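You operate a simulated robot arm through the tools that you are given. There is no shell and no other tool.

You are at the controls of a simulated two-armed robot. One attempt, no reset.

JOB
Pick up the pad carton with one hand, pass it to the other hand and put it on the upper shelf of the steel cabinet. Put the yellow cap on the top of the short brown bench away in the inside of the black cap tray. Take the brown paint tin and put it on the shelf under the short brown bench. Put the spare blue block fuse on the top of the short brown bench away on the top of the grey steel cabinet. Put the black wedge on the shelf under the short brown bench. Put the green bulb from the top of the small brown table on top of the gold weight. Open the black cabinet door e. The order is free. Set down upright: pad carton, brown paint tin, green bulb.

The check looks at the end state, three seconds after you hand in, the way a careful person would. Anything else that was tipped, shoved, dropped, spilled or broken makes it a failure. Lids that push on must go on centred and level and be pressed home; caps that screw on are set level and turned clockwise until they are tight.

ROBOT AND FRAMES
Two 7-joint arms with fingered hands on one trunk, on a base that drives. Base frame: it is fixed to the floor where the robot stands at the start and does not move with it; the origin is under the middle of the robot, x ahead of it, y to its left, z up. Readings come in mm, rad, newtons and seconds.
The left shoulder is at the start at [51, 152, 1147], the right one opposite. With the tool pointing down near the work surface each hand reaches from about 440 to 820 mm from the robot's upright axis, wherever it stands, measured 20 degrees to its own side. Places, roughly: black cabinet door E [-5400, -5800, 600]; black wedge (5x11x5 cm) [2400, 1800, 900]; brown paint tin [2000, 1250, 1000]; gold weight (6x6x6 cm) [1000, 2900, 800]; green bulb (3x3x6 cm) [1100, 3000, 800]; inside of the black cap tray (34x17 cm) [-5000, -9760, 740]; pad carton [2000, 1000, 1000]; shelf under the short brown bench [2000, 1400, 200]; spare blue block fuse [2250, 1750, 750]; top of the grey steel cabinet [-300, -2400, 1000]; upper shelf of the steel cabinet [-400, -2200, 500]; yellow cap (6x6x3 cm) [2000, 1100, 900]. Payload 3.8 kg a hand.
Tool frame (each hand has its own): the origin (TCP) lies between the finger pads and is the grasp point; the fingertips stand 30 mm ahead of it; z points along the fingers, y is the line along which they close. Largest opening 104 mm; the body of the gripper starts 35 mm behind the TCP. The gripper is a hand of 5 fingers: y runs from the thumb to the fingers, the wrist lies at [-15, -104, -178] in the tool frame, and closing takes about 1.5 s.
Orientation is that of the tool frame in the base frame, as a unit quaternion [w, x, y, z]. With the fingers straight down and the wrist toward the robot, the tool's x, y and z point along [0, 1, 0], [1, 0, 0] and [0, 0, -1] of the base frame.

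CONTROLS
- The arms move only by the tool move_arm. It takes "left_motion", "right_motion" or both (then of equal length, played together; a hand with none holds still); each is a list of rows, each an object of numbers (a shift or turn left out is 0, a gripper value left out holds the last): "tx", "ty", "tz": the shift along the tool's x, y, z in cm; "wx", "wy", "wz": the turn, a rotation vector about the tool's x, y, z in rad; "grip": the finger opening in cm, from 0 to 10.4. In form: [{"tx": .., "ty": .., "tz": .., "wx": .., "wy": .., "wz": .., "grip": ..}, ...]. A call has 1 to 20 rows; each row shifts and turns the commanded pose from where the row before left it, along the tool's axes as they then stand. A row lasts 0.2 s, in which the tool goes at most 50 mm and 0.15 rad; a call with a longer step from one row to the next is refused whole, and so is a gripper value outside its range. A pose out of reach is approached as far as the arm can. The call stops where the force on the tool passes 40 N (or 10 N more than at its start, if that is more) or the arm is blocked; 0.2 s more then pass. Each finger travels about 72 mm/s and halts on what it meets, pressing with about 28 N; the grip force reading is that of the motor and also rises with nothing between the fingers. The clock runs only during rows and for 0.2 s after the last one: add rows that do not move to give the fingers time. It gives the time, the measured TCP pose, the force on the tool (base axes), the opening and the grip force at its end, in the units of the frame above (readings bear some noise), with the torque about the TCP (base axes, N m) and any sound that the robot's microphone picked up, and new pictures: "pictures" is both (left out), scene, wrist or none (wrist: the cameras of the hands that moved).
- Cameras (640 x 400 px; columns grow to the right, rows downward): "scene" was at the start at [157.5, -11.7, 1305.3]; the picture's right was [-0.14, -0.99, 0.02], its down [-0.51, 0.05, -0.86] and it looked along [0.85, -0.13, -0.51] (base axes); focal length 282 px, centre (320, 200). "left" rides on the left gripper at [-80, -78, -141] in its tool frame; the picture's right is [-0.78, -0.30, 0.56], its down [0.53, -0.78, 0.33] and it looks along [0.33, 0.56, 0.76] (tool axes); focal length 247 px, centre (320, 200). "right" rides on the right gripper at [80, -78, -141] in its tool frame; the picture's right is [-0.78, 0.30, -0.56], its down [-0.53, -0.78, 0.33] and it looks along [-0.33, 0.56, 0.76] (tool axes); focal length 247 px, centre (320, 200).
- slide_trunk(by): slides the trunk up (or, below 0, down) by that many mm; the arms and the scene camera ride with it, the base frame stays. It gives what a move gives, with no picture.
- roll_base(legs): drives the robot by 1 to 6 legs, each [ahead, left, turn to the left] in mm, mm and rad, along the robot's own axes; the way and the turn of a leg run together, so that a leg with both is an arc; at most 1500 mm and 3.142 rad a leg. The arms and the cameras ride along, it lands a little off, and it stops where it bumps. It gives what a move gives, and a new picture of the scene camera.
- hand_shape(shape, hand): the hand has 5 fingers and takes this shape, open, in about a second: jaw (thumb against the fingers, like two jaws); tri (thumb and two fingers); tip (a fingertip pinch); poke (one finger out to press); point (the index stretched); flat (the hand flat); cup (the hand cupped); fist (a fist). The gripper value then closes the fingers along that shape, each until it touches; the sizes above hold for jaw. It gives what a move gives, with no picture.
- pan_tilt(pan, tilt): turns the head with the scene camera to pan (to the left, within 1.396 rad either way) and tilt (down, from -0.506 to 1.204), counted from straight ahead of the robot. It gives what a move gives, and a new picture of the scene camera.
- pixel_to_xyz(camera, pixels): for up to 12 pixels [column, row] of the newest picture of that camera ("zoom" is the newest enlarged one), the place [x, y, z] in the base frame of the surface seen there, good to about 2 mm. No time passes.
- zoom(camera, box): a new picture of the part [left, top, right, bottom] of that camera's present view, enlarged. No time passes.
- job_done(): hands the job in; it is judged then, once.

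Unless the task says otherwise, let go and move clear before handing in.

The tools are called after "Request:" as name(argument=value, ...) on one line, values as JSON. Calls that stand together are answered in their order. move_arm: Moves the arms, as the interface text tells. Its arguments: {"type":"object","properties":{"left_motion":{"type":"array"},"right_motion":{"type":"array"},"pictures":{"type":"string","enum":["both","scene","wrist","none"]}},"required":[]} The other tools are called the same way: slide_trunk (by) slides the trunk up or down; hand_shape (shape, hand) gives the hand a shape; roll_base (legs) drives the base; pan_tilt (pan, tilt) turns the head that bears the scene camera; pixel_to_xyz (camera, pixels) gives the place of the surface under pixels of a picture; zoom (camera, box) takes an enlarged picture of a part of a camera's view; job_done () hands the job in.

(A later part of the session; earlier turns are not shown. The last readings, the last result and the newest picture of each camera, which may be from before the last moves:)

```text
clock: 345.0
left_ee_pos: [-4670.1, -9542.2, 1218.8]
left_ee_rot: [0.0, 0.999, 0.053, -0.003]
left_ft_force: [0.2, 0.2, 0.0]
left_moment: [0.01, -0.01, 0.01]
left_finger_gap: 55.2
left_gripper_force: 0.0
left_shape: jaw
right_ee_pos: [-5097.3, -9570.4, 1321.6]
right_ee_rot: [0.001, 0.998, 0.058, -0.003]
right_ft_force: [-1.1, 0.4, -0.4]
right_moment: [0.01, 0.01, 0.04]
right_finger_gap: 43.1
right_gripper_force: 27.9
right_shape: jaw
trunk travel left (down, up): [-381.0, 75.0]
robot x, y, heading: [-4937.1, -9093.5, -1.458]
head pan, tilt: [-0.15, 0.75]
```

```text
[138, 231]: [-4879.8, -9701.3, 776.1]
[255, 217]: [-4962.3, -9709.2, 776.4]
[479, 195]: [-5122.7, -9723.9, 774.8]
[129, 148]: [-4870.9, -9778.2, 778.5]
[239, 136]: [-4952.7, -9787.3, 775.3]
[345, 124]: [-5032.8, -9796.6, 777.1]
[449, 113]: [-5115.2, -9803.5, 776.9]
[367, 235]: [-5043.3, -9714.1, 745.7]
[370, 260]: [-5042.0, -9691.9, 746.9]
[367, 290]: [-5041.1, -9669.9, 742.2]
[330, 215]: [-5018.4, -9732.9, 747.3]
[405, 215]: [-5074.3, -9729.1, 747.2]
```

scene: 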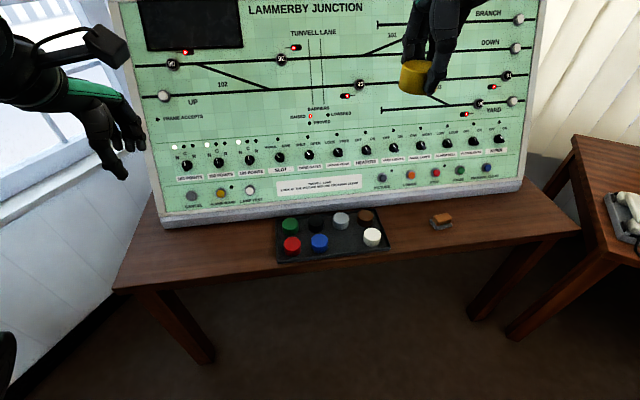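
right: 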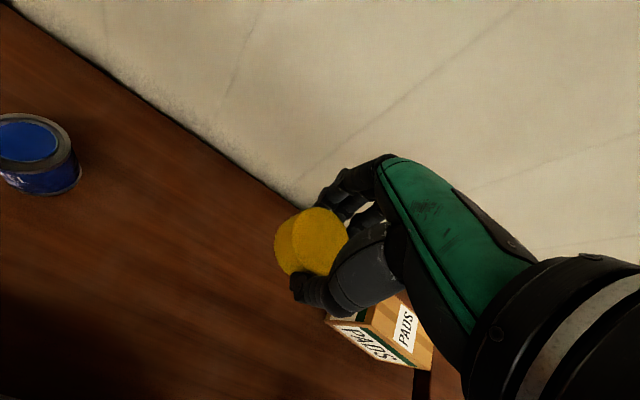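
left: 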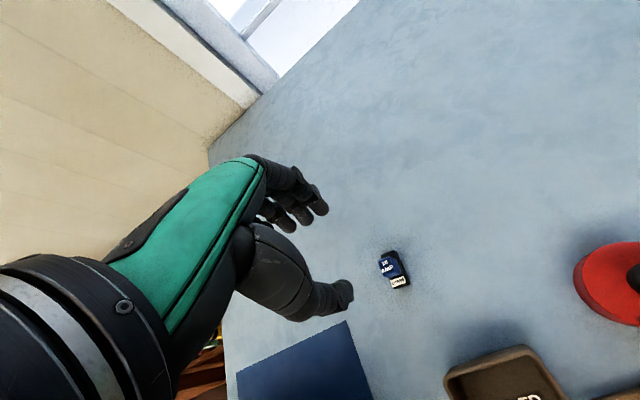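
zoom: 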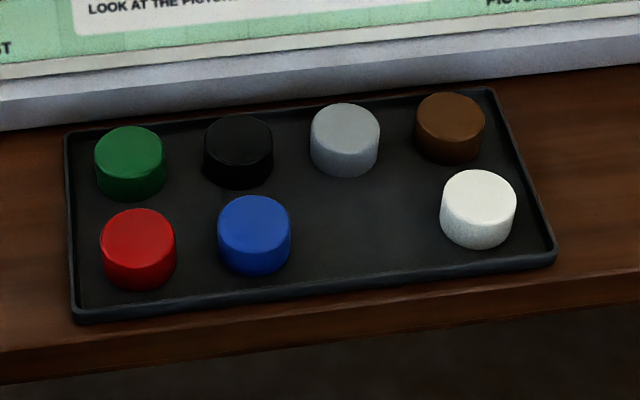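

Slot centre (-5042,-9717), tray floor z≈746.5. I'll bring the cap over the slot and down to z≈850.

Request:
move_arm(right_motion=[{"ty": 3.83, "tx": 0.945}, {"ty": 3.83, "tx": 0.945}, {"ty": 3.83, "tx": 0.945}, {"ty": 3.83, "tx": 0.945}, {"tz": 4.7}, {"tz": 4.7}, {"tz": 4.7}, {"tz": 4.7}, {"tz": 4.7}, {"tz": 4.7}, {"tz": 4.7}, {"tz": 4.7}, {"tz": 4.7}, {"tz": 4.2}, {}], pictures="both")

Request:
zoom(camera="right", box=[140, 100, 460, 360])

```text
clock: 348.2
left_ee_pos: [-4668.9, -9543.5, 1219.1]
left_ee_rot: [0.0, 0.999, 0.053, -0.003]
left_ft_force: [1.1, -0.5, 0.5]
left_moment: [0.01, -0.02, 0.0]
left_finger_gap: 54.6
left_gripper_force: 0.1
left_shape: jaw
right_ee_pos: [-5043.0, -9718.9, 856.1]
right_ee_rot: [0.001, 0.998, 0.059, -0.004]
right_ft_force: [1.2, 0.9, 0.1]
right_moment: [-0.02, -0.02, 0.0]
right_finger_gap: 42.8
right_gripper_force: 27.8
right_shape: jaw
trunk travel left (down, up): [-381.0, 75.0]
robot x, y, heading: [-4939.5, -9086.8, -1.461]
head pan, tilt: [-0.15, 0.75]
```

scene: 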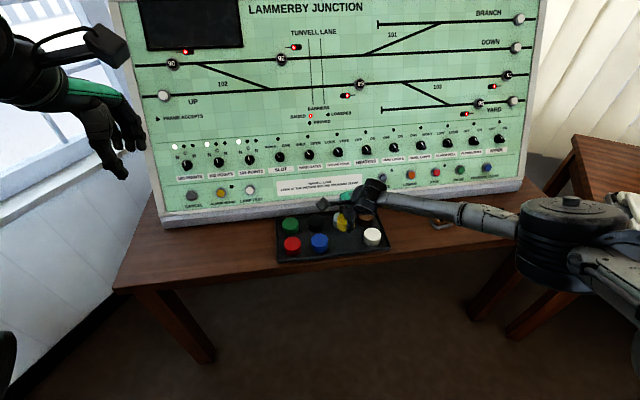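
right: 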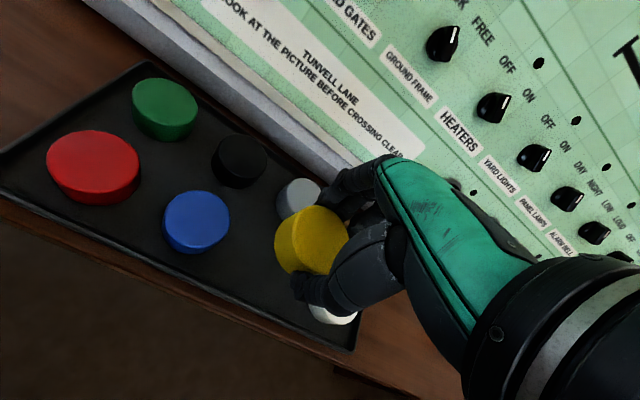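

```text
1.54 times, centred on (300, 230) of right
```

zoom: 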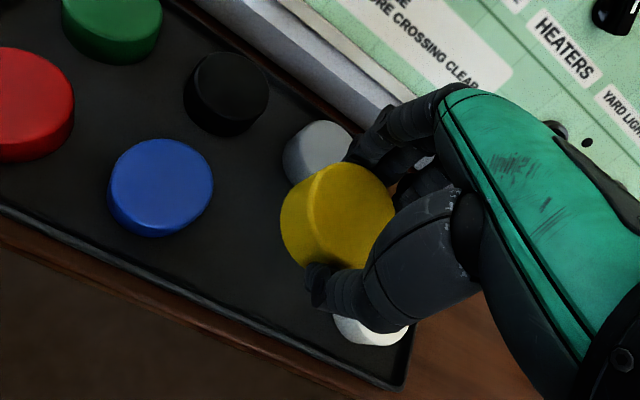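

Request:
pixel_to_xyz(camera="zoom", pixels=[[350, 215], [320, 200], [385, 215], [345, 170], [350, 262], [300, 230], [310, 265], [160, 175], [318, 145], [370, 330]])

```text
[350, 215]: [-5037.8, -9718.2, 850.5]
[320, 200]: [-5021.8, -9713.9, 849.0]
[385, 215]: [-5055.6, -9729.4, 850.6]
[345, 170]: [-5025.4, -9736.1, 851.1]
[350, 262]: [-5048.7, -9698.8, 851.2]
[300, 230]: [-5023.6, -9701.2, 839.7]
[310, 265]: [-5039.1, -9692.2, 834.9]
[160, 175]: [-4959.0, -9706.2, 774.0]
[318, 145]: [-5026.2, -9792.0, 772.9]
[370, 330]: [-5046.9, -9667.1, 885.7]
```

The cap is ~5 mm left of the TCP; its centre should go 4.5 mm right. I'll correct and lower toward the tray floor.

Request:
move_arm(right_motion=[{"tx": -0.43, "ty": -0.2}, {"tz": 3}, {"tz": 2.5}, {"tz": 1}, {}], pictures="wrist")

Request:
zoom(camera="right", box=[180, 130, 440, 340])

```text
clock: 349.4
left_ee_pos: [-4669.0, -9543.2, 1219.6]
left_ee_rot: [0.0, 0.999, 0.054, -0.002]
left_ft_force: [0.4, -0.5, -0.7]
left_moment: [0.0, -0.03, 0.0]
left_finger_gap: 54.4
left_gripper_force: 0.0
left_shape: jaw
right_ee_pos: [-5048.6, -9718.9, 790.4]
right_ee_rot: [0.001, 0.998, 0.059, -0.004]
right_ft_force: [0.4, 0.6, -0.8]
right_moment: [0.0, 0.04, 0.0]
right_finger_gap: 42.8
right_gripper_force: 27.5
right_shape: jaw
trunk travel left (down, up): [-381.0, 75.0]
robot x, y, heading: [-4943.3, -9092.0, -1.459]
head pan, tilt: [-0.15, 0.75]
```

right: 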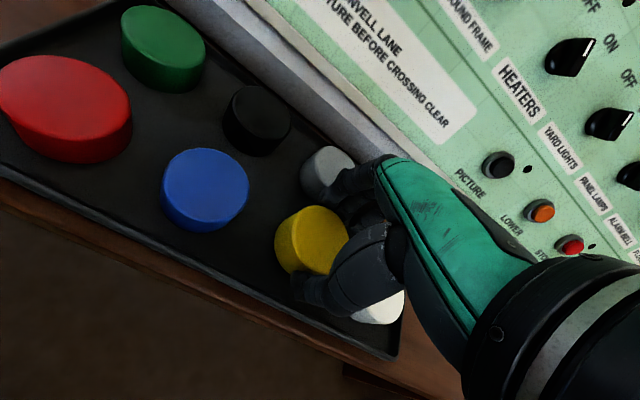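

```text
1.90 times, centred on (310, 235) of right
```

zoom: 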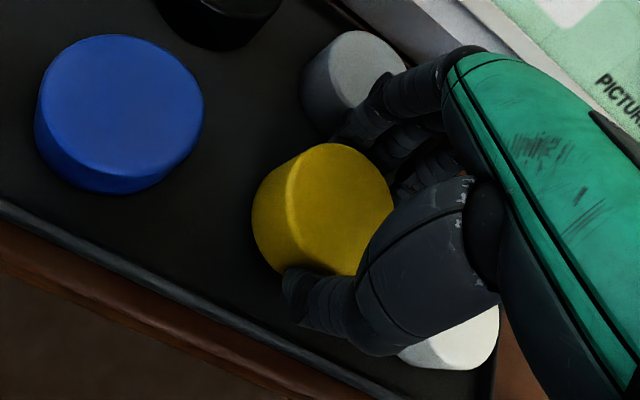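

Everything fits so far at z 790. I'll lower in 1-2 mm steps watching the force.

Request:
move_arm(right_motion=[{"tz": 0.2}, {"tz": 0.2}, {"tz": 0.15}, {"tz": 0.1}, {}], pictures="none")

```text
clock: 350.6
left_ee_pos: [-4670.1, -9543.2, 1219.7]
left_ee_rot: [0.0, 0.999, 0.053, -0.002]
left_ft_force: [0.5, 0.0, 0.6]
left_moment: [-0.04, 0.05, -0.02]
left_finger_gap: 54.8
left_gripper_force: 0.1
left_shape: jaw
right_ee_pos: [-5049.8, -9719.0, 784.9]
right_ee_rot: [0.002, 0.998, 0.059, -0.003]
right_ft_force: [0.4, -0.1, 0.4]
right_moment: [-0.01, 0.0, -0.03]
right_finger_gap: 42.6
right_gripper_force: 27.9
right_shape: jaw
trunk travel left (down, up): [-381.0, 75.0]
robot x, y, heading: [-4942.7, -9089.6, -1.466]
head pan, tilt: [-0.15, 0.75]
```

Request:
move_arm(right_motion=[{"tz": 0.15}, {"tz": 0.1}, {"tz": 0.1}, {}], pictures="wrist")

```text
clock: 351.6
left_ee_pos: [-4668.8, -9542.6, 1218.7]
left_ee_rot: [0.0, 0.999, 0.053, -0.004]
left_ft_force: [0.4, 1.3, -0.4]
left_moment: [0.0, 0.06, 0.0]
left_finger_gap: 54.7
left_gripper_force: 0.1
left_shape: jaw
right_ee_pos: [-5049.4, -9718.6, 781.1]
right_ee_rot: [0.001, 0.998, 0.059, -0.002]
right_ft_force: [0.2, -0.5, 0.3]
right_moment: [0.0, -0.03, 0.0]
right_finger_gap: 42.6
right_gripper_force: 28.2
right_shape: jaw
trunk travel left (down, up): [-381.0, 75.0]
robot x, y, heading: [-4932.5, -9091.9, -1.464]
head pan, tilt: [-0.15, 0.75]
```

right: 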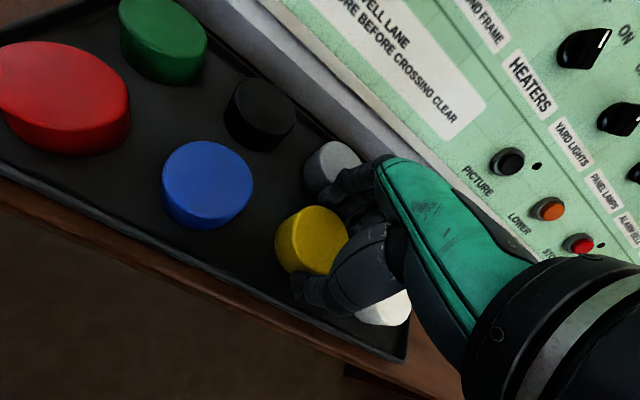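

Request:
move_arm(right_motion=[{"tz": 0.1}, {"tz": 0.1}, {}], pictures="none")

```text
clock: 352.4
left_ee_pos: [-4668.8, -9542.6, 1218.7]
left_ee_rot: [0.0, 0.999, 0.053, -0.002]
left_ft_force: [0.1, -0.8, 0.7]
left_moment: [0.0, -0.02, -0.01]
left_finger_gap: 55.1
left_gripper_force: 0.0
left_shape: jaw
right_ee_pos: [-5049.8, -9720.3, 781.3]
right_ee_rot: [0.001, 0.998, 0.06, -0.002]
right_ft_force: [0.2, 0.3, 1.7]
right_moment: [-0.05, 0.0, -0.03]
right_finger_gap: 42.9
right_gripper_force: 27.8
right_shape: jaw
trunk travel left (down, up): [-381.0, 75.0]
robot x, y, heading: [-4937.1, -9091.2, -1.464]
head pan, tilt: [-0.15, 0.75]
```

Contact (force turned up to +1.7 N, z no longer drops). I'll open just ~1 cm and lift straight up.

Request:
move_arm(right_motion=[{"grip": 4.6}, {"grip": 5.0}, {"grip": 5.3}, {}, {}, {"tz": -0.5}, {"tz": -1}, {"tz": -2}, {"tz": -4}, {"tz": -4}, {}], pictures="wrist")

```text
clock: 354.8
left_ee_pos: [-4669.5, -9542.5, 1218.5]
left_ee_rot: [-0.001, 0.999, 0.053, -0.003]
left_ft_force: [0.2, 0.3, -0.1]
left_moment: [0.03, 0.02, -0.01]
left_finger_gap: 54.8
left_gripper_force: 0.2
left_shape: jaw
right_ee_pos: [-5049.7, -9718.3, 893.1]
right_ee_rot: [0.0, 0.998, 0.059, -0.004]
right_ft_force: [-0.2, 0.8, 0.1]
right_moment: [-0.02, 0.02, 0.02]
right_finger_gap: 52.9
right_gripper_force: 0.0
right_shape: jaw
trunk travel left (down, up): [-381.0, 75.0]
robot x, y, heading: [-4938.7, -9086.2, -1.463]
head pan, tilt: [-0.15, 0.75]
```

right: 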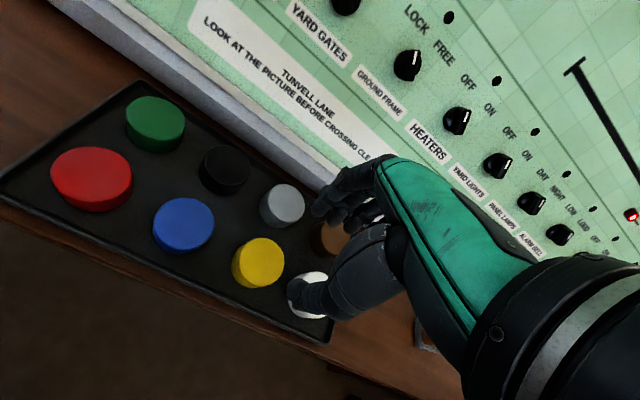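

The yellow cap sits in its slot with the others undisturbed. I'll raise and retract the right hand, then verify from the head camera.

Request:
move_arm(right_motion=[{"tz": -4.5}, {"tz": -4.5}, {"tz": -4.5}, {"tz": -4.5}, {"tz": -4.5}, {"tz": -4.5}, {"tz": -4.5}, {"tz": -4.5, "ty": -1}, {"tz": -4, "ty": -2}, {"ty": -4}, {"ty": -4}, {"ty": -4}, {}], pictures="scene")

Request:
zoom(camera="scene", box=[240, 190, 470, 290])

```text
clock: 357.6
left_ee_pos: [-4669.6, -9542.5, 1219.5]
left_ee_rot: [-0.001, 0.999, 0.054, -0.003]
left_ft_force: [0.0, 0.5, 0.4]
left_moment: [-0.02, 0.02, -0.01]
left_finger_gap: 54.9
left_gripper_force: 0.0
left_shape: jaw
right_ee_pos: [-5063.1, -9570.3, 1294.3]
right_ee_rot: [0.002, 0.998, 0.058, -0.003]
right_ft_force: [0.0, 0.2, -0.4]
right_moment: [0.0, -0.01, 0.01]
right_finger_gap: 52.4
right_gripper_force: 0.1
right_shape: jaw
trunk travel left (down, up): [-381.0, 75.0]
robot x, y, heading: [-4939.2, -9095.2, -1.462]
head pan, tilt: [-0.15, 0.75]
```

scene: 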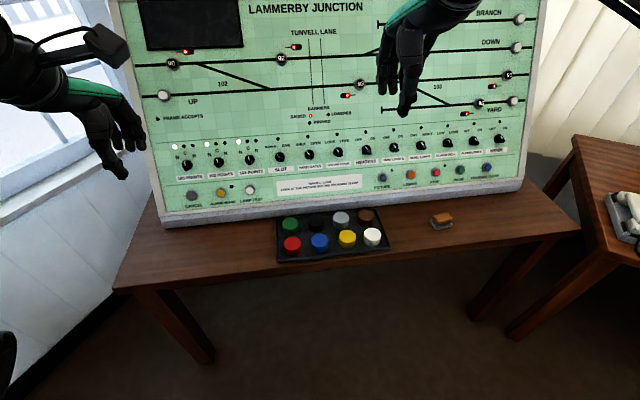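

```text
2.78 times, centred on (355, 240) of scene
```

zoom: 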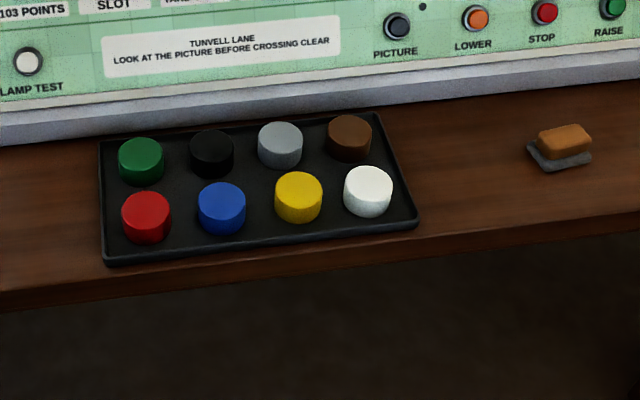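

The cap is in place. Now to door E: I'll slide right 400 mm to clear the pedal unit and turn left to face back along the room.

Request:
roll_base(legs=[[0, -400, 0], [0, 0, 2.536]])

Request:
pan_tilt(pan=0.3, tilt=0.3)

```text
clock: 366.1
left_ee_pos: [-5302.9, -8610.4, 1220.0]
left_ee_rot: [0.003, 0.246, 0.969, -0.001]
left_ft_force: [1.0, 0.2, -0.2]
left_moment: [0.01, 0.01, -0.01]
left_finger_gap: 54.8
left_gripper_force: 0.1
left_shape: jaw
right_ee_pos: [-4963.4, -8812.3, 1292.8]
right_ee_rot: [0.004, 0.24, 0.971, 0.0]
right_ft_force: [0.1, -0.7, -0.6]
right_moment: [0.01, 0.0, 0.01]
right_finger_gap: 53.2
right_gripper_force: 0.1
right_shape: jaw
trunk travel left (down, up): [-381.0, 75.0]
robot x, y, heading: [-5333.6, -9133.7, 1.077]
head pan, tilt: [-0.15, 0.75]
```

scene: 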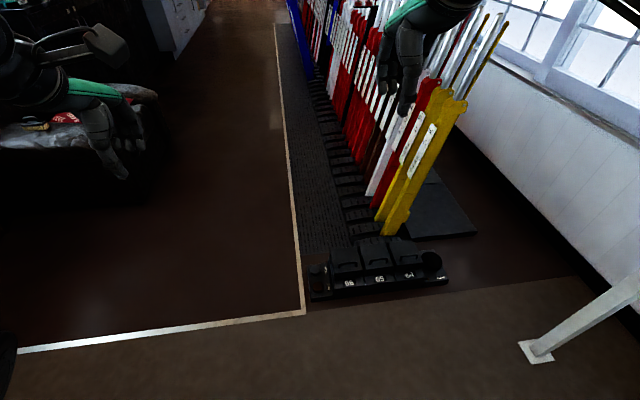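

```text
clock: 366.9
left_ee_pos: [-5302.6, -8610.7, 1219.4]
left_ee_rot: [0.003, 0.246, 0.969, -0.001]
left_ft_force: [0.3, -0.6, -0.5]
left_moment: [0.0, 0.01, 0.0]
left_finger_gap: 54.7
left_gripper_force: 0.2
left_shape: jaw
right_ee_pos: [-4962.6, -8811.2, 1294.0]
right_ee_rot: [0.004, 0.241, 0.971, 0.0]
right_ft_force: [0.4, 0.9, 0.4]
right_moment: [0.02, 0.0, -0.04]
right_finger_gap: 52.9
right_gripper_force: 0.0
right_shape: jaw
trunk travel left (down, up): [-381.0, 75.0]
robot x, y, heading: [-5337.2, -9135.5, 1.074]
head pan, tilt: [0.3, 0.3]
```

scene: 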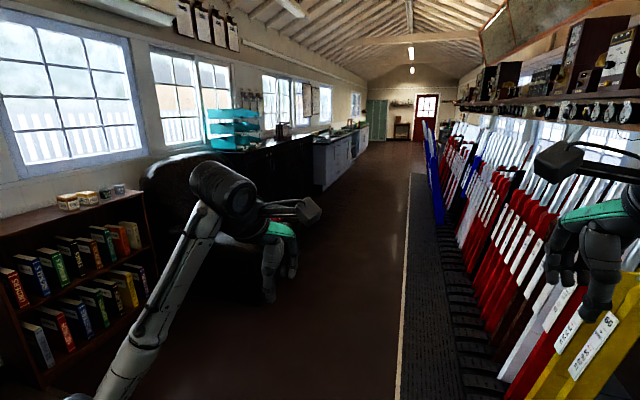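

The black counter is at (270,165), beyond the armchair. I'll measure the armchair and counter before driving.

Request:
pixel_to_xyz(camera="scene", pixels=[[160, 200], [245, 250], [230, 300], [150, 290], [270, 180], [310, 190], [320, 150], [250, 150], [300, 145], [405, 250], [255, 230], [170, 165]])

Request:
zoom(camera="scene", box=[120, 80, 400, 300])

```text
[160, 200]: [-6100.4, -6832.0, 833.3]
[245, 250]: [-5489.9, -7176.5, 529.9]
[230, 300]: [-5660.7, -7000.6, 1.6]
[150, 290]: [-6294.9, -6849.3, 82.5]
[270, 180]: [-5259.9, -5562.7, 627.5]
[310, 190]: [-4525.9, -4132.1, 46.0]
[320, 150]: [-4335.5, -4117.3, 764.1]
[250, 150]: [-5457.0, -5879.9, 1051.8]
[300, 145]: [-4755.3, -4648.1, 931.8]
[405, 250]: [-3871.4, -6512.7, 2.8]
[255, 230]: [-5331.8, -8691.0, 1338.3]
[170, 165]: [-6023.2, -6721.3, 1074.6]
```

```text
1.82 times, centred on (260, 190) of scene
```

zoom: 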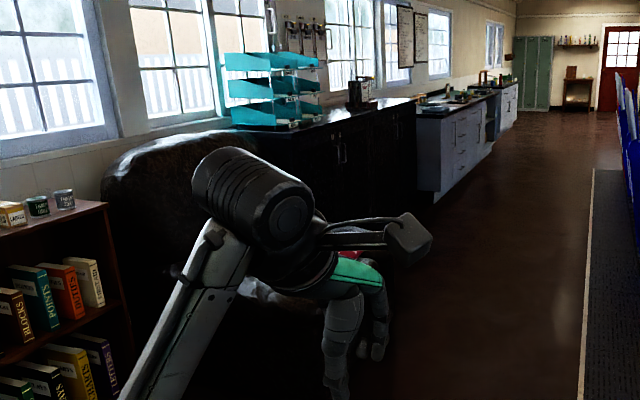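

Request:
pixel_to_xyz(camera="scene", pixels=[[140, 215], [100, 330], [50, 380], [150, 250], [120, 190]])

```text
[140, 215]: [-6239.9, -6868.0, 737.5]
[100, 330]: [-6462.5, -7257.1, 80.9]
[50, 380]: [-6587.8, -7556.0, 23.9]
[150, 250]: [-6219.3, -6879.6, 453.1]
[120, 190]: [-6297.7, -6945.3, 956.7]
```

Path worked out around the chair and the pedal unit: ahead 300, left 250, then a diagonal, then straight ahead to door E's place.

Request:
roll_base(legs=[[300, 0, 0], [0, 250, 0], [350, 250, 0], [1100, 0, 0], [900, 0, 0]])

Request:
pan_tilt(pan=0.9, tilt=0.35)

```text
clock: 382.3
left_ee_pos: [-4421.1, -6052.4, 1218.1]
left_ee_rot: [0.003, 0.257, 0.966, -0.001]
left_ft_force: [0.5, 0.1, -0.1]
left_moment: [0.01, 0.0, 0.03]
left_finger_gap: 54.9
left_gripper_force: 0.0
left_shape: jaw
right_ee_pos: [-4086.9, -6261.3, 1294.4]
right_ee_rot: [0.003, 0.251, 0.968, 0.0]
right_ft_force: [-0.1, 0.3, 0.8]
right_moment: [0.03, 0.01, -0.03]
right_finger_gap: 52.9
right_gripper_force: 0.0
right_shape: jaw
trunk travel left (down, up): [-381.0, 75.0]
robot x, y, heading: [-4465.8, -6577.1, 1.051]
head pan, tilt: [0.3, 0.3]
```

scene: 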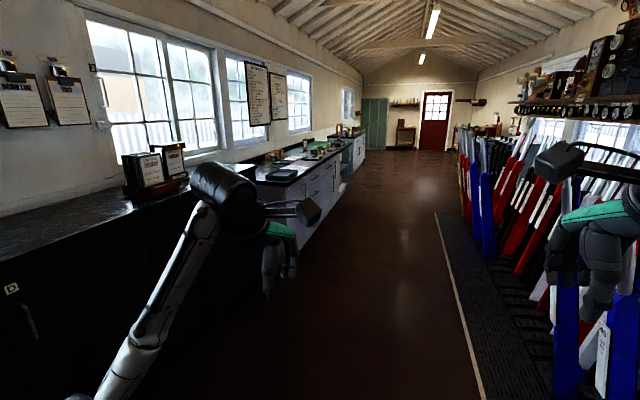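

```text
clock: 383.3
left_ee_pos: [-4419.4, -6051.7, 1219.2]
left_ee_rot: [0.003, 0.257, 0.966, -0.002]
left_ft_force: [0.2, 0.2, 0.3]
left_moment: [0.0, 0.0, 0.02]
left_finger_gap: 55.0
left_gripper_force: 0.0
left_shape: jaw
right_ee_pos: [-4085.7, -6261.7, 1293.5]
right_ee_rot: [0.004, 0.251, 0.968, 0.0]
right_ft_force: [-0.8, 0.1, -0.1]
right_moment: [0.01, 0.04, -0.02]
right_finger_gap: 52.9
right_gripper_force: 0.0
right_shape: jaw
trunk travel left (down, up): [-381.0, 75.0]
robot x, y, heading: [-4465.9, -6572.8, 1.051]
head pan, tilt: [0.901, 0.351]
```

scene: 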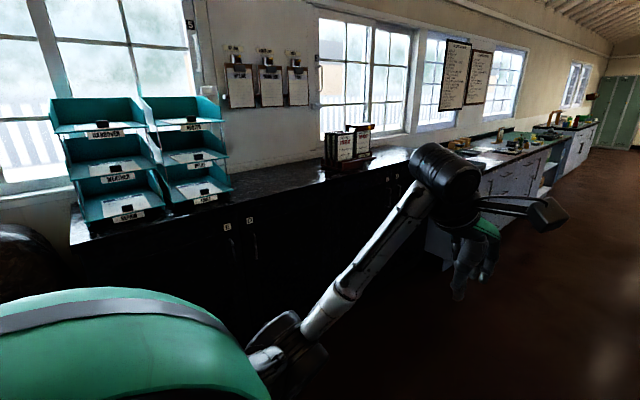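

Black doors with small letter plates show at (228,226) and (250,222). I'll zoom in.

Request:
zoom(camera="scene", box=[80, 150, 440, 350])

Request:
zoom(camera="scene", box=[190, 200, 310, 300])

Request:
pixel_to_xyz(camera="scene", pixels=[[228, 226], [250, 222], [231, 245], [254, 240], [120, 235], [330, 205], [75, 245], [300, 300], [240, 230]])

```text
1.78 times, centred on (260, 250) of scene
```

zoom: 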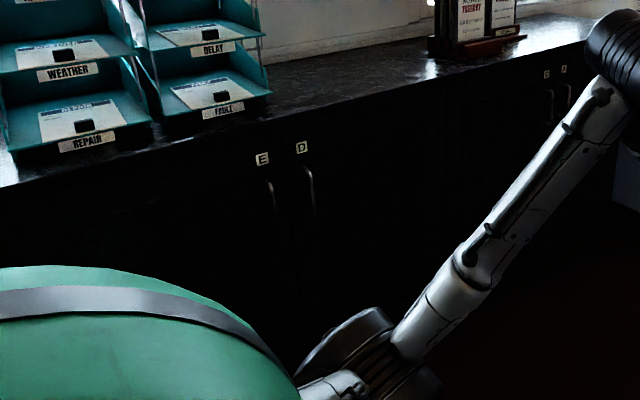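

```text
4.00 times, centred on (250, 250) of scene
```

zoom: 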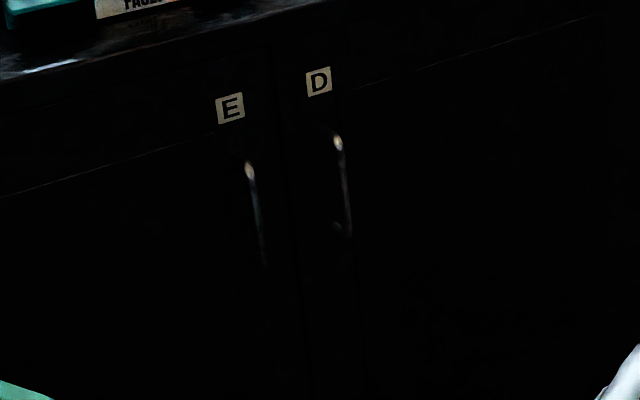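

```text
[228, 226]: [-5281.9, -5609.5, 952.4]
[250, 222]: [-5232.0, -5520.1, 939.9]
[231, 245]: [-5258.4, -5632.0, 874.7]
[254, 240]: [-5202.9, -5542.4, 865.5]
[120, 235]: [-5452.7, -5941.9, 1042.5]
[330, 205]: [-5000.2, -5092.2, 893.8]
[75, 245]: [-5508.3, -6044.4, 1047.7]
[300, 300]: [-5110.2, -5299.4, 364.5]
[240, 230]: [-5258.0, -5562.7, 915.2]
```

Door E's plate and handle are found: handle at about (-5258,-5632,840), door to its left (hinge side further left). I'll drive ahead 700 mm, turn left to face the counter, standing to the right of the door so it can swing past me.

Request:
roll_base(legs=[[700, 0, 0], [0, 0, 1.594], [120, 0, 0]])

Request:
pan_tilt(pan=0.3, tilt=0.5)

Request:
zoom(camera="scene", box=[180, 120, 480, 340])

```text
clock: 391.9
left_ee_pos: [-4746.6, -5884.3, 1219.8]
left_ee_rot: [0.001, -0.515, 0.857, 0.002]
left_ft_force: [0.1, -0.8, -0.1]
left_moment: [0.03, 0.03, -0.02]
left_finger_gap: 54.9
left_gripper_force: 0.1
left_shape: jaw
right_ee_pos: [-4548.5, -5541.4, 1293.9]
right_ee_rot: [0.003, -0.52, 0.854, 0.003]
right_ft_force: [0.3, 0.0, 0.7]
right_moment: [0.0, 0.01, 0.02]
right_finger_gap: 52.8
right_gripper_force: 0.0
right_shape: jaw
trunk travel left (down, up): [-381.0, 75.0]
robot x, y, heading: [-4221.5, -5914.1, 2.652]
head pan, tilt: [0.901, 0.351]
```

scene: 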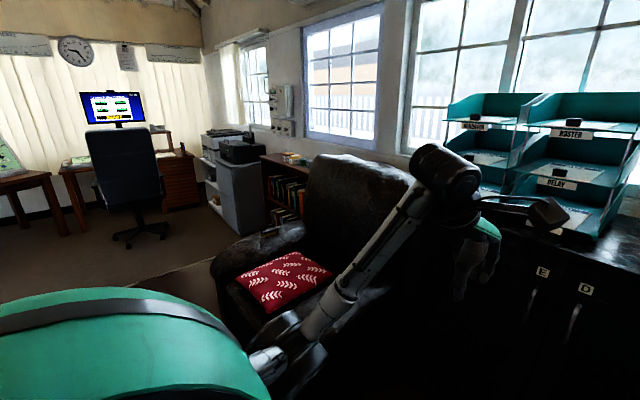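

```text
clock: 392.9
left_ee_pos: [-4749.5, -5882.5, 1219.1]
left_ee_rot: [0.002, -0.516, 0.857, 0.002]
left_ft_force: [0.6, 0.8, -0.5]
left_moment: [0.01, -0.02, 0.01]
left_finger_gap: 55.0
left_gripper_force: 0.0
left_shape: jaw
right_ee_pos: [-4550.5, -5540.4, 1294.1]
right_ee_rot: [0.003, -0.52, 0.854, 0.002]
right_ft_force: [-0.7, -0.3, 0.3]
right_moment: [0.03, -0.02, 0.02]
right_finger_gap: 52.8
right_gripper_force: 0.1
right_shape: jaw
trunk travel left (down, up): [-381.0, 75.0]
robot x, y, heading: [-4222.9, -5912.5, 2.657]
head pan, tilt: [0.3, 0.499]
```

scene: 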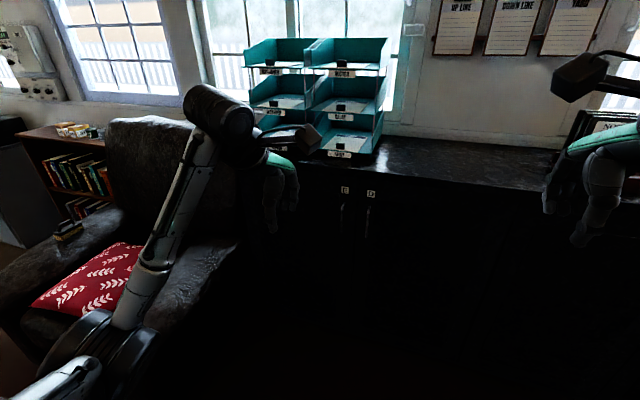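

```text
1.82 times, centred on (330, 230) of scene
```

zoom: 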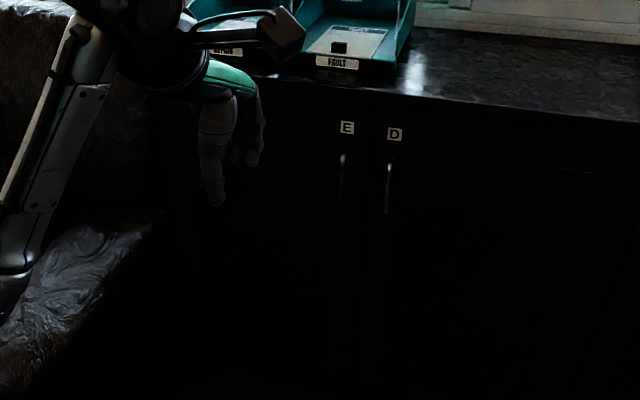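

The armchair stands just left of door E. I'll measure the handle, the door's extent and the chair's nearest edge.

Request:
pixel_to_xyz(camera="scene", pixels=[[345, 190], [371, 194], [343, 210], [344, 228], [367, 215], [366, 235], [235, 240], [215, 250], [190, 300], [150, 350], [300, 190], [420, 230]])

Request:
zoom(camera="scene", box=[315, 170, 405, 250])

```text
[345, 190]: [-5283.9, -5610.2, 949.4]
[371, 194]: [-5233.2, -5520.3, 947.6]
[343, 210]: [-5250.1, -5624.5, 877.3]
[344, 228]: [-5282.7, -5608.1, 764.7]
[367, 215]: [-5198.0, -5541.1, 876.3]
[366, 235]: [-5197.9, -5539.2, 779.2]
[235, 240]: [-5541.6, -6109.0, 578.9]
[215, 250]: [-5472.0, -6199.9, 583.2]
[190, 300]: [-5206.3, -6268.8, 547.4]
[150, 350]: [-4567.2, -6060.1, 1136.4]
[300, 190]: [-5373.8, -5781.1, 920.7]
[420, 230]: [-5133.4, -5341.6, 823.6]
```

```text
5.00 times, centred on (360, 210) of scene
```

zoom: 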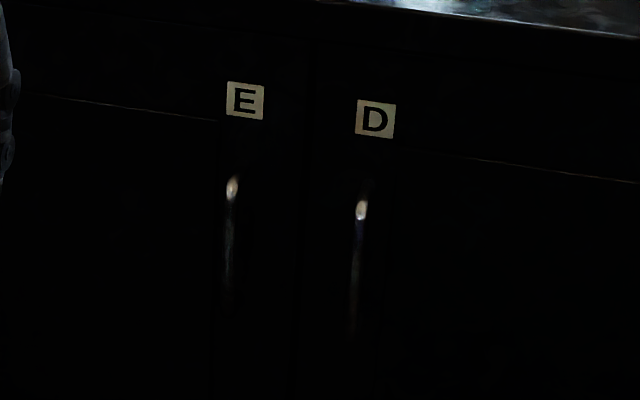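

Handle E is at ≈(-5250,-5624), z≈765-895; the chair's side is ~80 mm beyond the hinge. I'll lower the trunk 280 mm and turn the left hand to point forward (pitch -90°).

Request:
slide_trunk(by=-280)

Request:
move_arm(left_motion=[{"ty": 4}, {"ty": 4}, {"wx": -0.14}, {"wx": -0.14}, {"wx": -0.14}, {"wx": -0.14}, {"wx": -0.14}, {"wx": -0.14}, {"wx": -0.14}, {"wx": -0.14}, {"wx": -0.14}, {"wx": -0.14}, {"wx": -0.14}, {"wx": -0.031}, {}], pictures="scene")

```text
clock: 395.7
left_ee_pos: [-4747.9, -5882.5, 939.8]
left_ee_rot: [0.002, -0.515, 0.857, 0.001]
left_ft_force: [1.2, -0.5, 0.4]
left_moment: [0.0, -0.02, -0.02]
left_finger_gap: 54.7
left_gripper_force: 0.1
left_shape: jaw
right_ee_pos: [-4550.7, -5540.9, 1014.9]
right_ee_rot: [0.002, -0.52, 0.854, 0.002]
right_ft_force: [-0.1, -0.3, 0.8]
right_moment: [0.0, 0.03, 0.02]
right_finger_gap: 52.8
right_gripper_force: 0.1
right_shape: jaw
trunk travel left (down, up): [-101.0, 355.0]
robot x, y, heading: [-4224.0, -5913.8, 2.656]
head pan, tilt: [0.3, 0.499]
```

```text
clock: 398.9
left_ee_pos: [-4819.3, -5844.5, 936.8]
left_ee_rot: [-0.375, -0.349, 0.617, 0.598]
left_ft_force: [-1.3, -0.5, -0.3]
left_moment: [0.02, 0.0, 0.0]
left_finger_gap: 54.8
left_gripper_force: 0.0
left_shape: jaw
right_ee_pos: [-4551.1, -5539.9, 1014.0]
right_ee_rot: [0.002, -0.52, 0.854, 0.002]
right_ft_force: [0.3, -0.4, 0.1]
right_moment: [0.0, -0.04, 0.01]
right_finger_gap: 52.8
right_gripper_force: 0.1
right_shape: jaw
trunk travel left (down, up): [-101.0, 355.0]
robot x, y, heading: [-4226.2, -5910.6, 2.657]
head pan, tilt: [0.3, 0.499]
```

scene: 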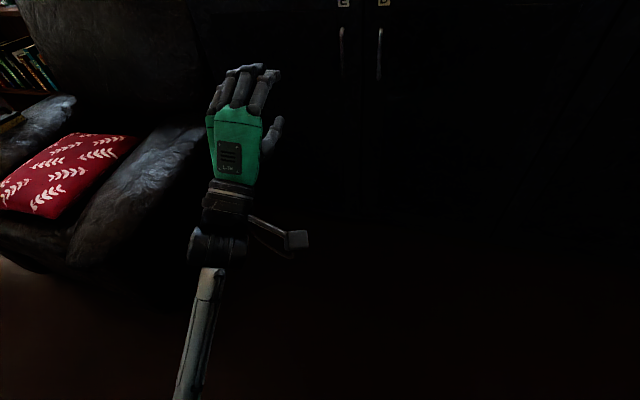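

The left hand now points forward palm-down. I'll roll it -90° so thumb and fingers can close around the vertical bar.

Request:
move_arm(left_motion=[{"wz": -0.14, "grip": 8}, {"wz": -0.14}, {"wz": -0.14}, {"wz": -0.14}, {"wz": -0.14}, {"wz": -0.14}, {"wz": -0.14}, {"wz": -0.14}, {"wz": -0.14}, {"wz": -0.14}, {"wz": -0.14}, {"wz": -0.031}, {}], pictures="both")

Request:
zoom(camera="scene", box=[180, 0, 420, 160])

```text
clock: 399.4
left_ee_pos: [-4817.8, -5841.6, 939.2]
left_ee_rot: [-0.349, -0.358, 0.611, 0.615]
left_ft_force: [-0.3, -0.7, 0.0]
left_moment: [-0.01, 0.0, 0.03]
left_finger_gap: 79.9
left_gripper_force: 0.1
left_shape: jaw
right_ee_pos: [-4551.8, -5541.4, 1012.7]
right_ee_rot: [0.001, -0.521, 0.853, 0.002]
right_ft_force: [0.5, 0.4, 0.6]
right_moment: [0.0, 0.01, 0.0]
right_finger_gap: 52.6
right_gripper_force: 0.1
right_shape: jaw
trunk travel left (down, up): [-101.0, 355.0]
robot x, y, heading: [-4227.6, -5912.5, 2.661]
head pan, tilt: [0.3, 0.499]
stopped in row 2 (left hand): the arm was blocked; the commanded pose is now the measured one
```

scene: 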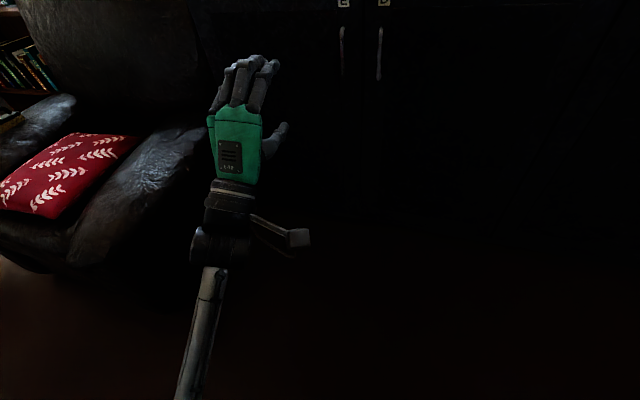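
left: 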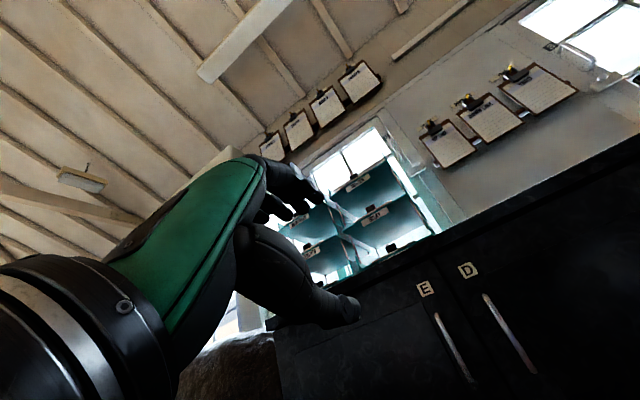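

```text
2.50 times, centred on (300, 80) of scene
```

zoom: 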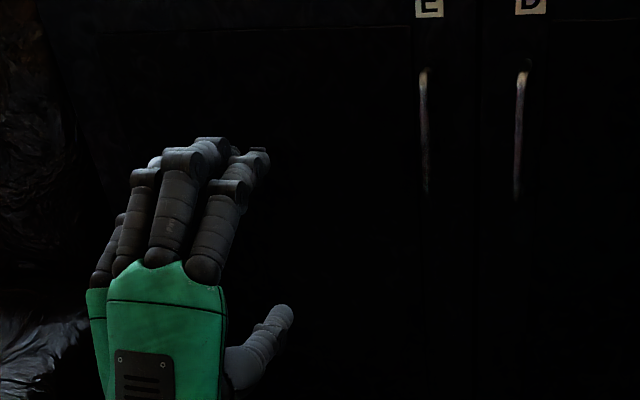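

The roll is blocked after 0.14 rad (joint limit). A better way: point the fingers to the right (inward) with the far fingers hooking behind the bar. I'll first bring the hand back to pointing down.

Request:
move_arm(left_motion=[{"wx": 0.14}, {"wx": 0.14}, {"wx": 0.14}, {"wx": 0.14}, {"wx": 0.14}, {"wx": 0.14}, {"wx": 0.14}, {"wx": 0.14}, {"wx": 0.14}, {"wx": 0.14}, {"wx": 0.14}, {"wx": 0.031}, {}], pictures="none")

```text
clock: 402.2
left_ee_pos: [-4818.6, -5840.4, 939.4]
left_ee_rot: [0.008, -0.5, 0.866, 0.003]
left_ft_force: [0.0, -0.4, 0.3]
left_moment: [0.01, -0.03, 0.0]
left_finger_gap: 79.8
left_gripper_force: 0.0
left_shape: jaw
right_ee_pos: [-4550.6, -5540.3, 1013.4]
right_ee_rot: [0.002, -0.52, 0.854, 0.003]
right_ft_force: [-0.7, -0.1, -0.2]
right_moment: [-0.03, 0.01, 0.0]
right_finger_gap: 53.1
right_gripper_force: 0.1
right_shape: jaw
trunk travel left (down, up): [-101.0, 355.0]
robot x, y, heading: [-4227.1, -5912.2, 2.655]
head pan, tilt: [0.3, 0.499]
```

Now turning the hand about its y axis so the fingers point to the right.

Request:
move_arm(left_motion=[{"wy": -0.14}, {"wy": -0.14}, {"wy": -0.14}, {"wy": -0.14}, {"wy": -0.14}, {"wy": -0.14}, {"wy": -0.14}, {"wy": -0.14}, {"wy": -0.14}, {"wy": -0.14}, {"wy": -0.14}, {"wy": -0.031}, {}], pictures="both")

```text
clock: 405.0
left_ee_pos: [-4818.4, -5842.2, 939.3]
left_ee_rot: [0.617, -0.352, 0.607, 0.357]
left_ft_force: [-0.3, 0.2, 0.5]
left_moment: [0.0, 0.0, -0.01]
left_finger_gap: 79.9
left_gripper_force: 0.0
left_shape: jaw
right_ee_pos: [-4552.0, -5541.0, 1014.4]
right_ee_rot: [0.003, -0.521, 0.854, 0.002]
right_ft_force: [0.5, -0.1, 0.5]
right_moment: [-0.03, 0.01, 0.01]
right_finger_gap: 52.9
right_gripper_force: 0.0
right_shape: jaw
trunk travel left (down, up): [-101.0, 355.0]
robot x, y, heading: [-4227.1, -5915.5, 2.66]
head pan, tilt: [0.3, 0.499]
```

scene: 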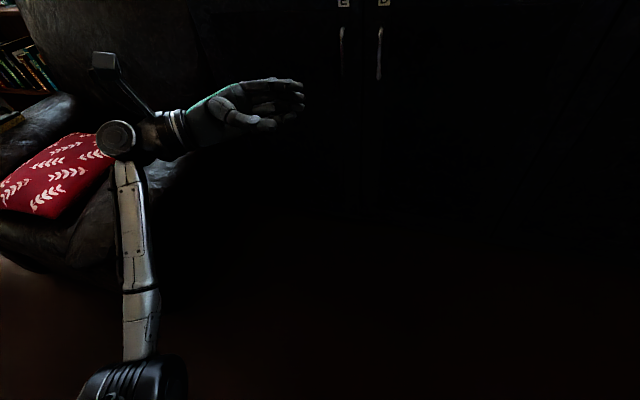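
left: 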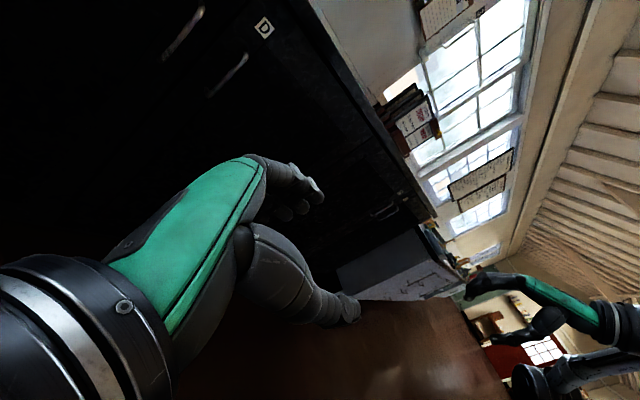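

The hand points right with the thumb toward me, as wanted. Both handles are visible; I'll measure bar E accurately (pixels (341,30)-(341,75)).

Request:
zoom(camera="scene", box=[310, 0, 420, 90])

Request:
pixel_to_xyz(camera="zoom", pixels=[[184, 160], [184, 180], [184, 200], [184, 230], [184, 260], [184, 285], [400, 160], [400, 200], [400, 260], [250, 200], [150, 200], [192, 200]])

```text
4.44 times, centred on (365, 45) of scene
```

zoom: 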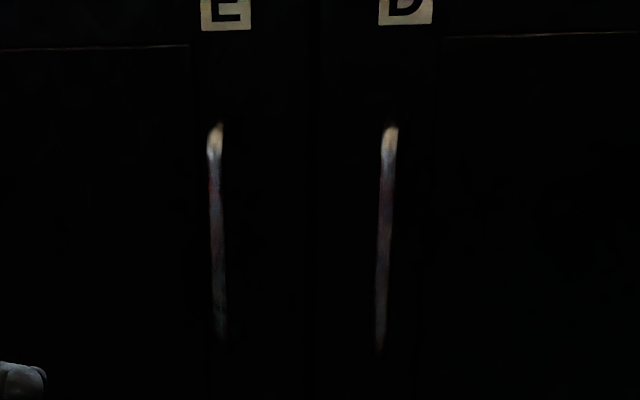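

```text
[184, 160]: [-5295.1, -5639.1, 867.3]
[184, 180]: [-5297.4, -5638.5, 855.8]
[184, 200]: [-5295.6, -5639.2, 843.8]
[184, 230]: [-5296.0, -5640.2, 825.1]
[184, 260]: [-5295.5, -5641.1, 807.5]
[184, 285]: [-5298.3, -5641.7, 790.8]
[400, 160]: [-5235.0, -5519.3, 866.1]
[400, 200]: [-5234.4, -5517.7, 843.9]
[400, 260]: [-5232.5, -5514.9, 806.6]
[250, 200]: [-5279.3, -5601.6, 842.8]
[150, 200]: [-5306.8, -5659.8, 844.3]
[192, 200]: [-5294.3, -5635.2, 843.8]
```

Request:
pixel_to_xyz(camera="zoom", pixels=[[214, 140], [215, 170], [216, 200], [218, 240], [219, 280], [221, 320], [216, 130], [388, 170], [384, 240]])

```text
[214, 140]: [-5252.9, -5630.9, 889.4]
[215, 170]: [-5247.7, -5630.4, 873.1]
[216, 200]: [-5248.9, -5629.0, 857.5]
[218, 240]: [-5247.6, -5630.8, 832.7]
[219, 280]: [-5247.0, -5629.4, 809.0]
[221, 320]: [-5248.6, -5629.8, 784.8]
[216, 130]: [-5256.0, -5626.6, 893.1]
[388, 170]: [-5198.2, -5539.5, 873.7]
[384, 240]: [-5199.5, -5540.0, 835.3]
```

Bar E centre ≈ (-5252,-5628), z 770-890, ~34 mm off the door face. I'll set the left hand to z≈857 with a 3.2 cm opening and raise the right hand out of the way.

Request:
move_arm(left_motion=[{"tx": 4.1, "grip": 3.2}, {"tx": 4.1}, {}, {}, {}], right_motion=[{"tz": -4.5}, {"tz": -4.5}, {"tz": -4.5}, {"tz": -4.5}, {}], pictures="wrist")

```text
clock: 406.2
left_ee_pos: [-4816.5, -5842.7, 859.1]
left_ee_rot: [0.616, -0.352, 0.608, 0.356]
left_ft_force: [0.4, 0.9, -0.1]
left_moment: [0.03, 0.04, 0.0]
left_finger_gap: 32.5
left_gripper_force: 0.2
left_shape: jaw
right_ee_pos: [-4548.3, -5539.8, 1192.5]
right_ee_rot: [0.003, -0.521, 0.854, 0.003]
right_ft_force: [0.0, 0.5, -0.2]
right_moment: [0.0, -0.01, 0.0]
right_finger_gap: 53.0
right_gripper_force: 0.0
right_shape: jaw
trunk travel left (down, up): [-101.0, 355.0]
robot x, y, heading: [-4224.4, -5914.2, 2.653]
head pan, tilt: [0.3, 0.499]
```

right: 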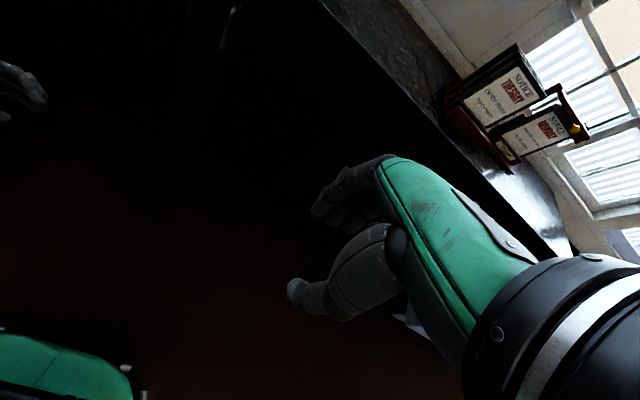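
left: 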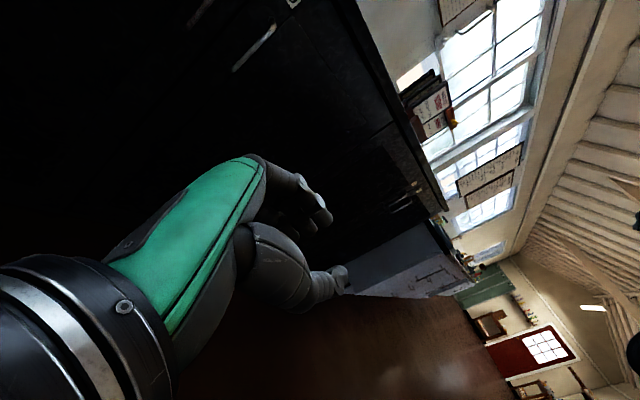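

Bar lies 485 mm ahead and 30 mm left of the grip centre. I'll slide the base left 100 mm (to come from the left of the bar) and ahead 370 mm.

Request:
roll_base(legs=[[0, 100, 0], [370, 0, 0]])

Request:
pan_tilt(pan=0.3, tilt=0.75)

Request:
zoom(camera="scene", box=[200, 60, 420, 220])

```text
clock: 409.4
left_ee_pos: [-5196.1, -5758.3, 859.5]
left_ee_rot: [0.615, -0.354, 0.607, 0.358]
left_ft_force: [0.6, -0.2, 1.0]
left_moment: [0.05, 0.0, 0.0]
left_finger_gap: 32.2
left_gripper_force: 0.0
left_shape: jaw
right_ee_pos: [-4929.2, -5454.9, 1193.2]
right_ee_rot: [0.002, -0.523, 0.852, 0.002]
right_ft_force: [0.1, 0.1, -0.7]
right_moment: [-0.02, -0.01, -0.02]
right_finger_gap: 52.8
right_gripper_force: 0.1
right_shape: jaw
trunk travel left (down, up): [-101.0, 355.0]
robot x, y, heading: [-4603.7, -5825.8, 2.66]
head pan, tilt: [0.3, 0.499]
```

scene: 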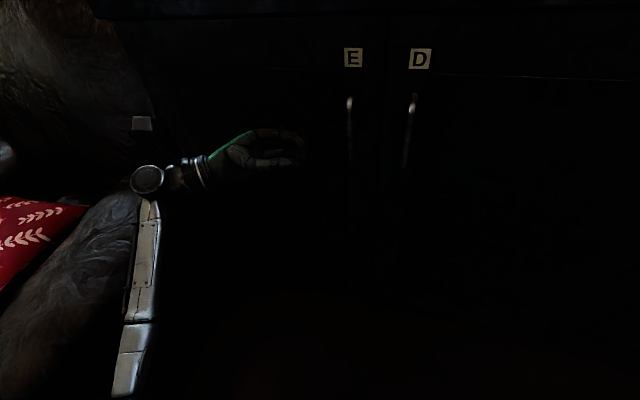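

```text
clock: 410.1
left_ee_pos: [-5193.8, -5757.3, 859.5]
left_ee_rot: [0.616, -0.354, 0.606, 0.358]
left_ft_force: [0.4, -0.2, 0.6]
left_moment: [-0.01, 0.04, -0.03]
left_finger_gap: 32.5
left_gripper_force: 0.2
left_shape: jaw
right_ee_pos: [-4928.6, -5455.6, 1193.6]
right_ee_rot: [0.003, -0.523, 0.852, 0.001]
right_ft_force: [0.5, -1.0, -0.2]
right_moment: [0.01, 0.01, 0.0]
right_finger_gap: 52.6
right_gripper_force: 0.1
right_shape: jaw
trunk travel left (down, up): [-101.0, 355.0]
robot x, y, heading: [-4602.8, -5822.2, 2.66]
head pan, tilt: [0.3, 0.75]
```

scene: 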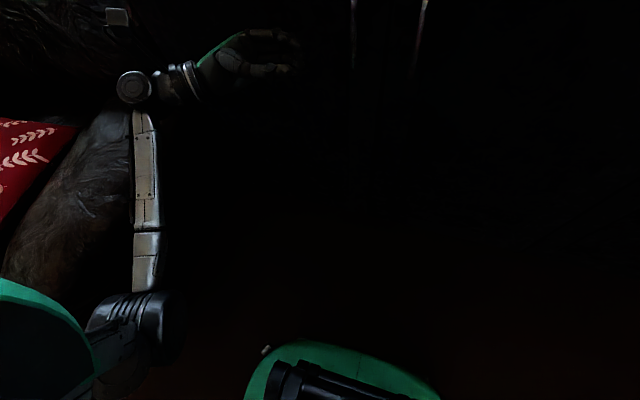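

```text
2.50 times, centred on (310, 140) of scene
```

zoom: 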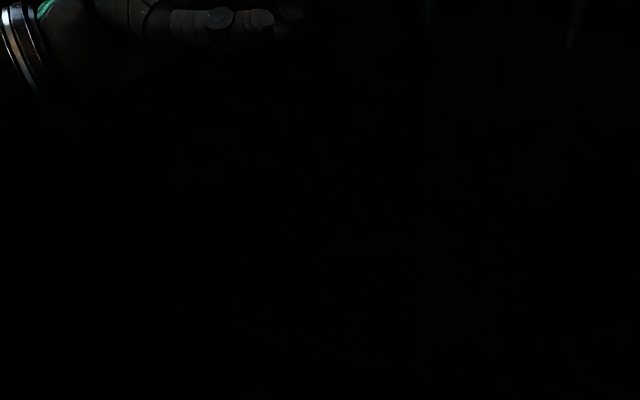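

Request:
pan_tilt(pan=0.2, tilt=0.45)

Request:
zoom(camera="scene", box=[230, 60, 430, 200])

```text
clock: 410.9
left_ee_pos: [-5194.4, -5758.0, 859.2]
left_ee_rot: [0.616, -0.353, 0.607, 0.358]
left_ft_force: [0.2, 0.2, -0.7]
left_moment: [-0.01, 0.0, 0.0]
left_finger_gap: 32.4
left_gripper_force: 0.1
left_shape: jaw
right_ee_pos: [-4927.9, -5456.2, 1192.9]
right_ee_rot: [0.003, -0.523, 0.853, 0.003]
right_ft_force: [-0.2, 0.0, 0.3]
right_moment: [0.01, 0.0, -0.03]
right_finger_gap: 52.6
right_gripper_force: 0.1
right_shape: jaw
trunk travel left (down, up): [-101.0, 355.0]
robot x, y, heading: [-4601.6, -5826.5, 2.661]
head pan, tilt: [0.201, 0.45]
```

scene: 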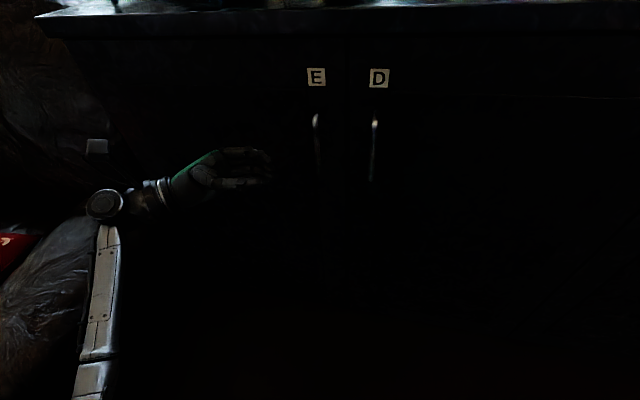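

```text
2.86 times, centred on (330, 130) of scene
```

zoom: 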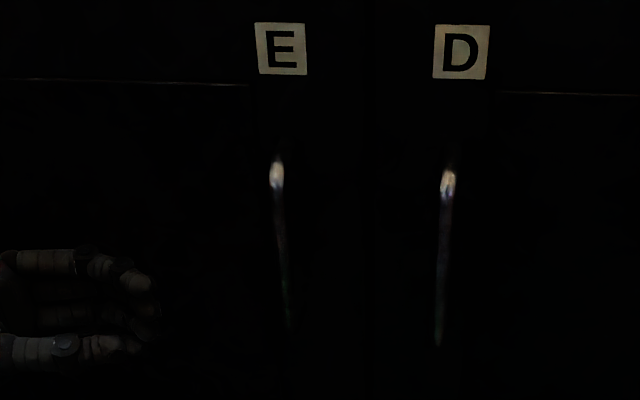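

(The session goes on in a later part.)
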